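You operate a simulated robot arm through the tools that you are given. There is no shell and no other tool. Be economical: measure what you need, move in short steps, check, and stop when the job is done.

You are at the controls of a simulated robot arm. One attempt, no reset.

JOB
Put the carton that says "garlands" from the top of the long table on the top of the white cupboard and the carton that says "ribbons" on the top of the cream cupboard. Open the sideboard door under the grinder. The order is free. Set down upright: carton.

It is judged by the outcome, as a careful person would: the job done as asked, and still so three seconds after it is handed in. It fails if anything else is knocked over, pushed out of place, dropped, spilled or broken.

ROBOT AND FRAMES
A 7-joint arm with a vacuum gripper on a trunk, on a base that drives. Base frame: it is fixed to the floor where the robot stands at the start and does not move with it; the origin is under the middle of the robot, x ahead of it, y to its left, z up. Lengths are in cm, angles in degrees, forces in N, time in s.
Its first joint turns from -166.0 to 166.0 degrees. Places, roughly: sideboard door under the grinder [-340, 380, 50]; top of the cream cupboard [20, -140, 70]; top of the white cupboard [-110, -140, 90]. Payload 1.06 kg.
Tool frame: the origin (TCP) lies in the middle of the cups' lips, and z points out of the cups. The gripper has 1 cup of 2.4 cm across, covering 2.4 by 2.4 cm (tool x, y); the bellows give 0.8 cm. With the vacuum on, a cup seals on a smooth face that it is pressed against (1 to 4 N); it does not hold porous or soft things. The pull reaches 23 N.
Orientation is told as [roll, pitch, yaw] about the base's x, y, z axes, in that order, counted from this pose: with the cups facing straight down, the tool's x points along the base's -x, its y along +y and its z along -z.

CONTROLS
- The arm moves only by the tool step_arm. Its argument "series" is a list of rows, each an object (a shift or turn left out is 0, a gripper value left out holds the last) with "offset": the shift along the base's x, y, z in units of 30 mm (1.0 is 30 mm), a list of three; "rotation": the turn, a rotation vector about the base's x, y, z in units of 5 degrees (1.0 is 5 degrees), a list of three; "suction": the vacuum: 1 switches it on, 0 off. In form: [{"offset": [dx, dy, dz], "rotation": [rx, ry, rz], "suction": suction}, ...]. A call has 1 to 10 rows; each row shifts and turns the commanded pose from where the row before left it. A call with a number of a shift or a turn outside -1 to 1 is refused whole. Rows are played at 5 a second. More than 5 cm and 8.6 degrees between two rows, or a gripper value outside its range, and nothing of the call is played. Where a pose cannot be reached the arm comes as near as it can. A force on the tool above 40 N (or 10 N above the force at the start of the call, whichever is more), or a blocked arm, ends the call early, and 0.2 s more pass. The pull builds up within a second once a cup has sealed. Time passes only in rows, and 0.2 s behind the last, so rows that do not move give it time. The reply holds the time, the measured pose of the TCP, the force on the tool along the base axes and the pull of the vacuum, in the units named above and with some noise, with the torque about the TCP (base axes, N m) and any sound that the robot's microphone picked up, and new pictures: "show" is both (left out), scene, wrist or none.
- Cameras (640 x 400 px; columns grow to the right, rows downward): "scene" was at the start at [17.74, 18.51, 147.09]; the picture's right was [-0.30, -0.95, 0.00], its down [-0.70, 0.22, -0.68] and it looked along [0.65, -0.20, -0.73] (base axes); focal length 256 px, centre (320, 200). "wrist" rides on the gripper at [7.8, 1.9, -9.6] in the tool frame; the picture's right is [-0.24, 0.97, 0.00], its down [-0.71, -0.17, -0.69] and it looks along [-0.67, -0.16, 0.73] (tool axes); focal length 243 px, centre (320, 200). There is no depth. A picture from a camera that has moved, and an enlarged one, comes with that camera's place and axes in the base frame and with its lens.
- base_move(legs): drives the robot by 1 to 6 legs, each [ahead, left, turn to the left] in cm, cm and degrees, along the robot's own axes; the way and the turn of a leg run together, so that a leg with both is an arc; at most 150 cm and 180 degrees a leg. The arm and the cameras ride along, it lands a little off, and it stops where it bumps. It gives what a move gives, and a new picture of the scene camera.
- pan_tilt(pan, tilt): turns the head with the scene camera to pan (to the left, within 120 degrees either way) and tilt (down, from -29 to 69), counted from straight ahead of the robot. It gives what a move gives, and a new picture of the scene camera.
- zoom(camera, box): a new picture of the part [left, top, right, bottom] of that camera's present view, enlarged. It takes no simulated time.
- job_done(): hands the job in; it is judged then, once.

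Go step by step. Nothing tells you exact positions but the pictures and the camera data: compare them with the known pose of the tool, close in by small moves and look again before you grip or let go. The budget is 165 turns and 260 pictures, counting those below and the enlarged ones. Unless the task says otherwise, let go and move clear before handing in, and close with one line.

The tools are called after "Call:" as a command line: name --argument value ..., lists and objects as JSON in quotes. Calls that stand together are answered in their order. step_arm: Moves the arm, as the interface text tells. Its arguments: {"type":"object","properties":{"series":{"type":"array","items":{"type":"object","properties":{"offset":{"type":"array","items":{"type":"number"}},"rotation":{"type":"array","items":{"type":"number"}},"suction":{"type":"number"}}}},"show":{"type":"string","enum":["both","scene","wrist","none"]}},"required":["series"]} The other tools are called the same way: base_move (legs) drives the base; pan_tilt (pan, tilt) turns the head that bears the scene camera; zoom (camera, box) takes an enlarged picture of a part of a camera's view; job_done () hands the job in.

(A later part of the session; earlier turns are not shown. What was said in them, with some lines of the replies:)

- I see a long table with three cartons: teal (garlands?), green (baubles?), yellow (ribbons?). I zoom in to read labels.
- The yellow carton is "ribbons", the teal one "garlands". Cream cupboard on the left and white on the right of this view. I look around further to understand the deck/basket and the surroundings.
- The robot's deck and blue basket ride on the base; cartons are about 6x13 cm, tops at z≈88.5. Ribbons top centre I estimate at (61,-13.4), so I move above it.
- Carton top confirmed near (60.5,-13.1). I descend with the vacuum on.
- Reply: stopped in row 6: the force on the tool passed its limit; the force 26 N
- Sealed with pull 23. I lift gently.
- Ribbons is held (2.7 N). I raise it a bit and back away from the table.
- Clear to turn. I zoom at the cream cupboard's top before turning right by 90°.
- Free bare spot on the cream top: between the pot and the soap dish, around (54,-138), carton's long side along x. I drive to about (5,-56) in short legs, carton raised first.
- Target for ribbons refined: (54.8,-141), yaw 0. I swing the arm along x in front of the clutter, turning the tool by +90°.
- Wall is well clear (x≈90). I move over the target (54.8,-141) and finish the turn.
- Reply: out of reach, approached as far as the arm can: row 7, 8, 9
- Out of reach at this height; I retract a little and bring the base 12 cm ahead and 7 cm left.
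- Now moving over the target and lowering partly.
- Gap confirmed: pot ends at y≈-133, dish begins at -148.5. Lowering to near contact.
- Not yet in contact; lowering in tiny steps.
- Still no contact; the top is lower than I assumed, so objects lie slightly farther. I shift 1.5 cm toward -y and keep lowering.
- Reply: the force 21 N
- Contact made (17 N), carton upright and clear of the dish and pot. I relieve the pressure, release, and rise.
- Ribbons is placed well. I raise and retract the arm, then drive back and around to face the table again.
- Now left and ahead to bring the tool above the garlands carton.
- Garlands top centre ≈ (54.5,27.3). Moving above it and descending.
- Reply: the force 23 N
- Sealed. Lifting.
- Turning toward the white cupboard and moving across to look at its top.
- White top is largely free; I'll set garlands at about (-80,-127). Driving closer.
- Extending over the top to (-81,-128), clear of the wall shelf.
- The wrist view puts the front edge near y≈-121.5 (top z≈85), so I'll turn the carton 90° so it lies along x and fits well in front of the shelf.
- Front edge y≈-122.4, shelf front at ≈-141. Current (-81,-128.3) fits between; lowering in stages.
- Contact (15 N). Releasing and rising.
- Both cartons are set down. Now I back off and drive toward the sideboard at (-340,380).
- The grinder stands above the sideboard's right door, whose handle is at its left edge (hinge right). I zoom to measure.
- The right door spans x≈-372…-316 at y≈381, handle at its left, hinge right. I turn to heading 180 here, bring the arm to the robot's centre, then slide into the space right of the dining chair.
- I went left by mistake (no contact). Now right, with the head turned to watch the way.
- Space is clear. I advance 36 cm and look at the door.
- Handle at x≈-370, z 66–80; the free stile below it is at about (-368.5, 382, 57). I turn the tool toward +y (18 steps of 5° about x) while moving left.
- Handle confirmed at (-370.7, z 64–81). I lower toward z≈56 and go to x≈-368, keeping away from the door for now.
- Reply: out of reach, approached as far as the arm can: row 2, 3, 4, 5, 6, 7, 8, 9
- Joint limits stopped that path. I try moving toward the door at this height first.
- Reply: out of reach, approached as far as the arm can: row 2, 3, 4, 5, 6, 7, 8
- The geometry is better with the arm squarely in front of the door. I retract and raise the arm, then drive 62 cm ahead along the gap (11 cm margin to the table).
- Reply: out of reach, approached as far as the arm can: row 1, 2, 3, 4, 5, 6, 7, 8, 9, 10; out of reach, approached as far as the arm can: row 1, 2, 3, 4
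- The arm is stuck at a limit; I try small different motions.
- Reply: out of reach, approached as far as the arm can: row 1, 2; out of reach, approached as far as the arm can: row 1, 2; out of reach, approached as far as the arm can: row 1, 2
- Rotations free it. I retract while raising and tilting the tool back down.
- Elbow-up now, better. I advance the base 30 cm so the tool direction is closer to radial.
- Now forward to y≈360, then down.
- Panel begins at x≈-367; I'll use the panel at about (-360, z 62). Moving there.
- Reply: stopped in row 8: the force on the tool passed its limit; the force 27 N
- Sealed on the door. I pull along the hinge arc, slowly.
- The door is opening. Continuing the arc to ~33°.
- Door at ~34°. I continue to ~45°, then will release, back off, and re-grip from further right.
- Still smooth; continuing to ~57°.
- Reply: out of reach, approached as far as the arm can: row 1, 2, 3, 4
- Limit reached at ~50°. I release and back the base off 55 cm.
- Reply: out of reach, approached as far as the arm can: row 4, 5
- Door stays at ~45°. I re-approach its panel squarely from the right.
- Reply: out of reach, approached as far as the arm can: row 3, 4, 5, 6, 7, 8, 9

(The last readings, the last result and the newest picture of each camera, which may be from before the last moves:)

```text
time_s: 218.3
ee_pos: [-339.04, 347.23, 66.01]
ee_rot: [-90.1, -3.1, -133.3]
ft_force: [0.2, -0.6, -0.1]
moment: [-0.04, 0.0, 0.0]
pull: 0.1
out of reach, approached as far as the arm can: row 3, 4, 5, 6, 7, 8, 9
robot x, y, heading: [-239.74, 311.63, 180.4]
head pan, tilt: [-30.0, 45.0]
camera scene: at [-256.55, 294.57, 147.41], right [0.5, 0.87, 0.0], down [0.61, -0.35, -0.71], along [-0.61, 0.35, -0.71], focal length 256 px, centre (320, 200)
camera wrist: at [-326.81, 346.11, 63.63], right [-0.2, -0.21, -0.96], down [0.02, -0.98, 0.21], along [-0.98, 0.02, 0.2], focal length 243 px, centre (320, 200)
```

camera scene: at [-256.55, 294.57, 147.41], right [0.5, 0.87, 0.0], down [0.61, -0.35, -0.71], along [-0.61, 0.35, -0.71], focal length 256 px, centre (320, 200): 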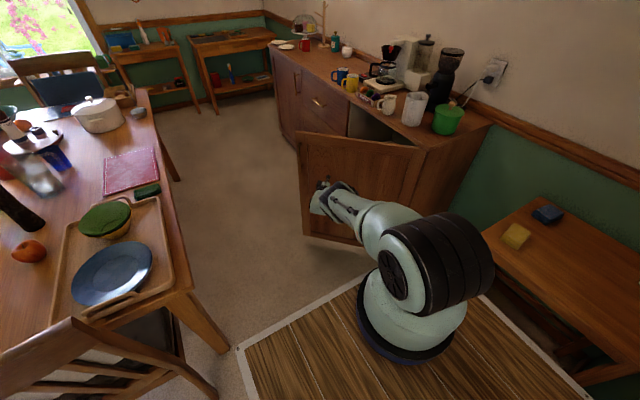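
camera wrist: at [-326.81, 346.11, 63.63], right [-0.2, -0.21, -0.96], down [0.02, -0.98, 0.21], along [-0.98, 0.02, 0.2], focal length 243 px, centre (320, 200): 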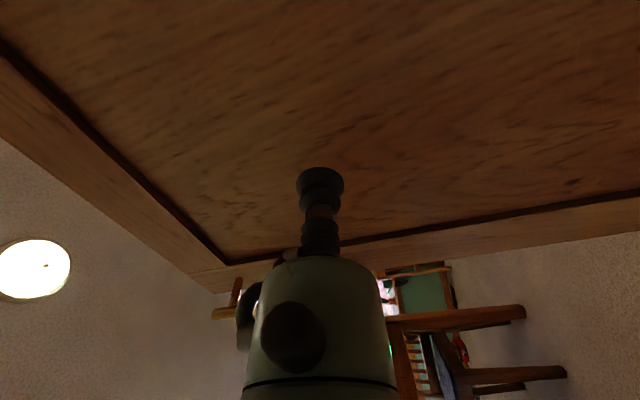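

8 cm short; I bring the base 9 cm ahead, then press.

Call:
base_move --legs '[[8, 0, 0]]'

Call:
step_arm --series '[{"offset": [0.2, 0.3, 0]}, {"offset": [-0.15, 0.15, 0]}, {"offset": [-0.1, 0.1, 0]}, {"offset": [-0.1, 0.1, 0]}, {"offset": [-0.1, 0.1, 0]}, {}]' --show "wrist"

```text
time_s: 219.4
ee_pos: [-346.96, 347.12, 65.89]
ee_rot: [-90.1, -3.0, -133.5]
ft_force: [7.5, 8.1, -1.9]
moment: [0.03, 0.04, 0.14]
pull: 22.7
robot x, y, heading: [-247.8, 311.45, 180.4]
head pan, tilt: [-30.0, 45.0]
camera scene: at [-264.61, 294.59, 147.41], right [0.5, 0.87, 0.0], down [0.61, -0.35, -0.71], along [-0.61, 0.35, -0.71], focal length 256 px, centre (320, 200)
```

scene: 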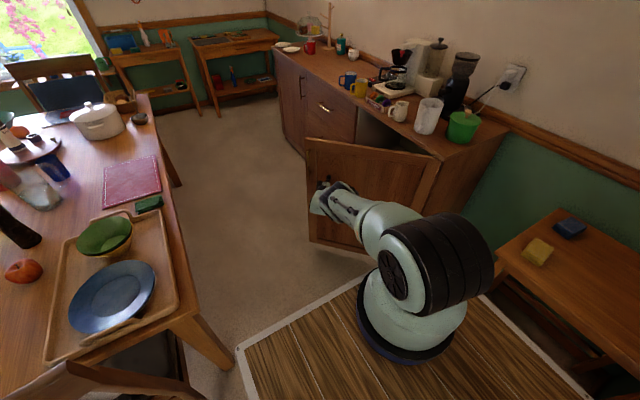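

```text
time_s: 220.8
ee_pos: [-346.79, 348.44, 65.99]
ee_rot: [-90.1, -3.0, -133.4]
ft_force: [-8.0, -8.3, -3.3]
moment: [-0.04, 0.03, -0.18]
pull: 22.9
out of reach, approached as far as the arm can: row 3, 4, 5
robot x, y, heading: [-247.52, 311.72, 180.2]
head pan, tilt: [-30.0, 45.0]
camera wrist: at [-334.61, 347.47, 63.71], right [-0.2, -0.21, -0.96], down [0.02, -0.98, 0.21], along [-0.98, 0.02, 0.2], focal length 243 px, centre (320, 200)
```

wrist: 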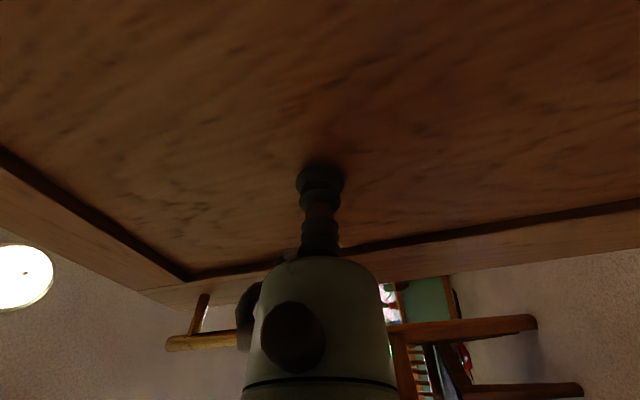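

Sealed again at ~47°. Continuing the arc.

Call:
step_arm --series '[{"offset": [0.581, -0.523, 0], "rotation": [0, 0, 0.6]}, {"offset": [0.608, -0.492, 0], "rotation": [0, 0, 0.6]}, {"offset": [0.633, -0.46, 0], "rotation": [0, 0, 0.6]}, {"offset": [0.656, -0.426, 0], "rotation": [0, 0, 0.6]}, {"offset": [0.677, -0.391, 0], "rotation": [0, 0, 0.6]}, {}]'

```text
time_s: 222.2
ee_pos: [-337.45, 341.39, 65.99]
ee_rot: [-90.2, -3.0, -118.5]
ft_force: [-4.9, -8.9, 4.4]
moment: [0.06, -0.02, -0.22]
pull: 22.4
robot x, y, heading: [-247.95, 311.46, -179.9]
head pan, tilt: [-30.0, 45.0]
camera scene: at [-264.62, 294.54, 147.4], right [0.5, 0.87, 0.0], down [0.61, -0.35, -0.71], along [-0.61, 0.35, -0.71], focal length 256 px, centre (320, 200)
camera wrist: at [-325.46, 343.65, 63.73], right [-0.14, -0.25, -0.96], down [0.27, -0.94, 0.21], along [-0.95, -0.23, 0.2], focal length 243 px, centre (320, 200)
```

scene: 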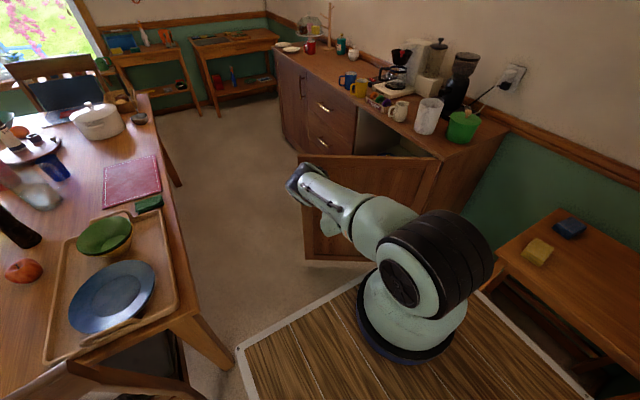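
wrist: 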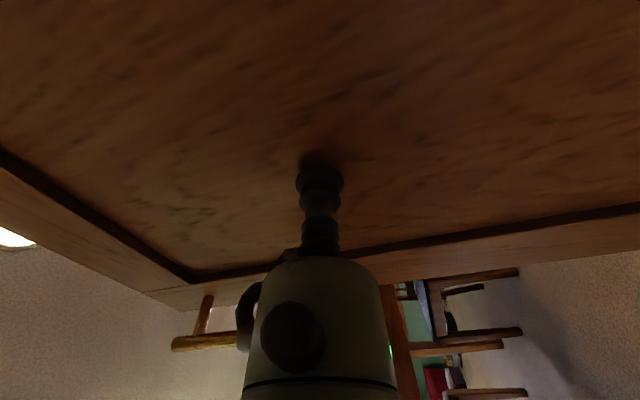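

At ~61°. Continuing.

Call:
step_arm --series '[{"offset": [0.697, -0.355, 0], "rotation": [0, 0, 0.6]}, {"offset": [0.714, -0.318, 0], "rotation": [0, 0, 0.6]}, {"offset": [0.73, -0.28, 0], "rotation": [0, 0, 0.6]}, {"offset": [0.744, -0.242, 0], "rotation": [0, 0, 0.6]}, {}]'

```text
time_s: 223.4
ee_pos: [-328.67, 338.0, 66.13]
ee_rot: [-90.1, -3.0, -106.5]
ft_force: [-3.5, -10.5, -1.6]
moment: [-0.05, 0.0, -0.22]
pull: 22.8
robot x, y, heading: [-247.95, 311.77, 180.2]
head pan, tilt: [-30.0, 45.0]
camera scene: at [-264.64, 294.54, 147.4], right [0.5, 0.87, 0.0], down [0.61, -0.35, -0.71], along [-0.61, 0.35, -0.71], focal length 256 px, centre (320, 200)
camera wrist: at [-317.38, 342.69, 63.74], right [-0.08, -0.27, -0.96], down [0.46, -0.86, 0.21], along [-0.88, -0.42, 0.2], focal length 243 px, centre (320, 200)
```

scene: 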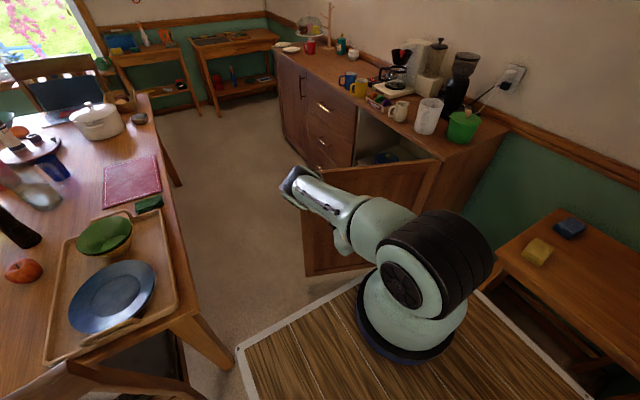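
wrist: 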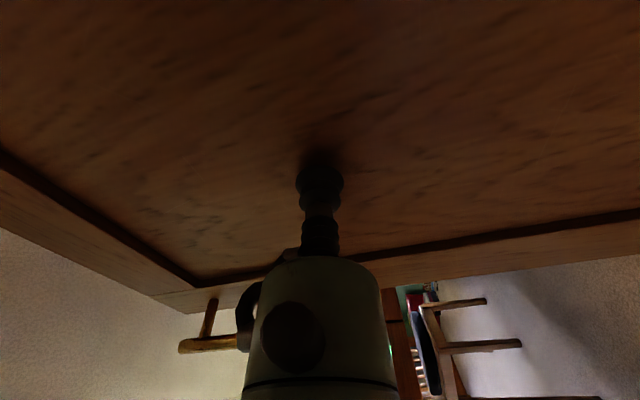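

At ~73°. A last stretch to ~85°.

Call:
step_arm --series '[{"offset": [0.755, -0.202, 0], "rotation": [0, 0, 0.6]}, {"offset": [0.765, -0.163, 0], "rotation": [0, 0, 0.6]}, {"offset": [0.772, -0.122, 0], "rotation": [0, 0, 0.6]}, {"offset": [0.778, -0.082, 0], "rotation": [0, 0, 0.6]}, {}]'

```text
time_s: 224.6
ee_pos: [-319.62, 336.27, 65.91]
ee_rot: [-90.0, -3.1, -94.5]
ft_force: [-0.6, -8.4, -8.2]
moment: [-0.12, 0.02, -0.23]
pull: 22.8
robot x, y, heading: [-248.03, 311.69, 180.0]
head pan, tilt: [-30.0, 45.0]
camera scene: at [-264.65, 294.56, 147.4], right [0.5, 0.87, 0.0], down [0.61, -0.35, -0.71], along [-0.61, 0.35, -0.71], focal length 256 px, centre (320, 200)
camera wrist: at [-309.51, 343.25, 63.71], right [-0.02, -0.28, -0.96], down [0.63, -0.75, 0.21], along [-0.78, -0.6, 0.2], focal length 243 px, centre (320, 200)
```

scene: 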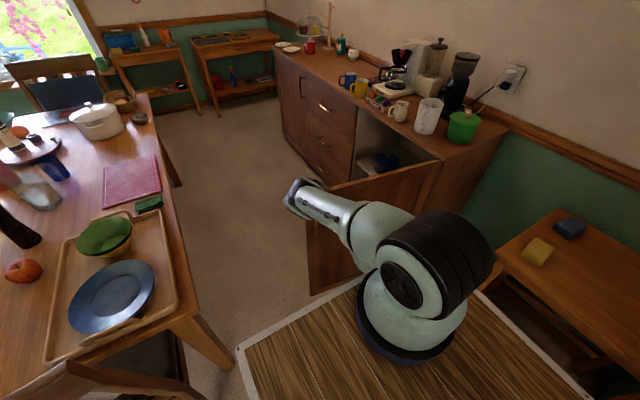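
wrist: 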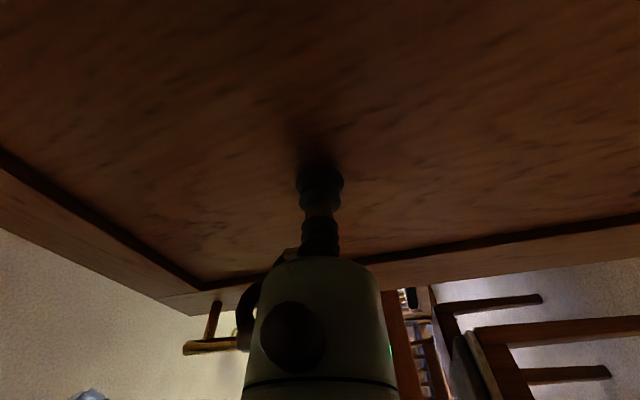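

Door at ~85°, wide open. I release and back away.

Call:
step_arm --series '[{"suction": 0}, {}, {}, {}]' --show "none"

Call:
base_move --legs '[[-6, 0, 0], [-25, 0, 0]]'

```text
time_s: 225.6
ee_pos: [-319.5, 336.28, 66.2]
ee_rot: [-90.1, -3.0, -94.5]
ft_force: [-1.1, 0.6, -0.4]
moment: [0.02, 0.02, 0.05]
pull: 0.1
robot x, y, heading: [-247.89, 311.69, 180.3]
head pan, tilt: [-30.0, 45.0]
```

```text
time_s: 227.9
ee_pos: [-288.65, 336.27, 66.09]
ee_rot: [-90.2, -3.0, -94.3]
ft_force: [0.4, -0.2, -0.1]
moment: [-0.04, -0.01, -0.04]
pull: 0.1
robot x, y, heading: [-217.02, 311.27, -180.0]
head pan, tilt: [-30.0, 45.0]
camera scene: at [-233.69, 294.54, 147.41], right [0.5, 0.87, 0.0], down [0.61, -0.35, -0.71], along [-0.61, 0.35, -0.71], focal length 256 px, centre (320, 200)
```

scene: 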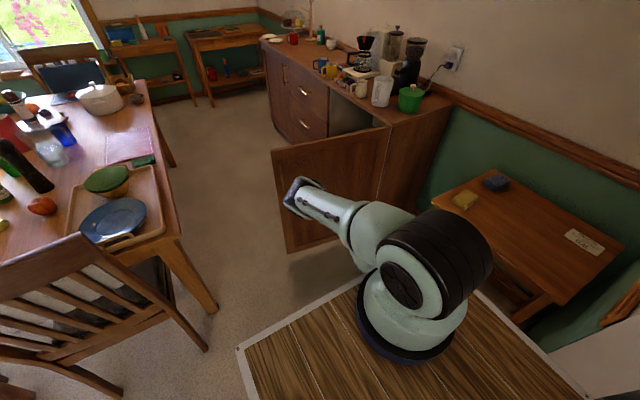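

The door stays wide open, the arm is clear of it, and both cartons stood upright where I released them. I am handing the job in.

Call:
job_done

```text
The job is handed in.
```

The job is handed in: "garlands" is upright on the white cupboard, "ribbons" is upright on the cream cupboard, and the sideboard door under the grinder is open at about 80°.
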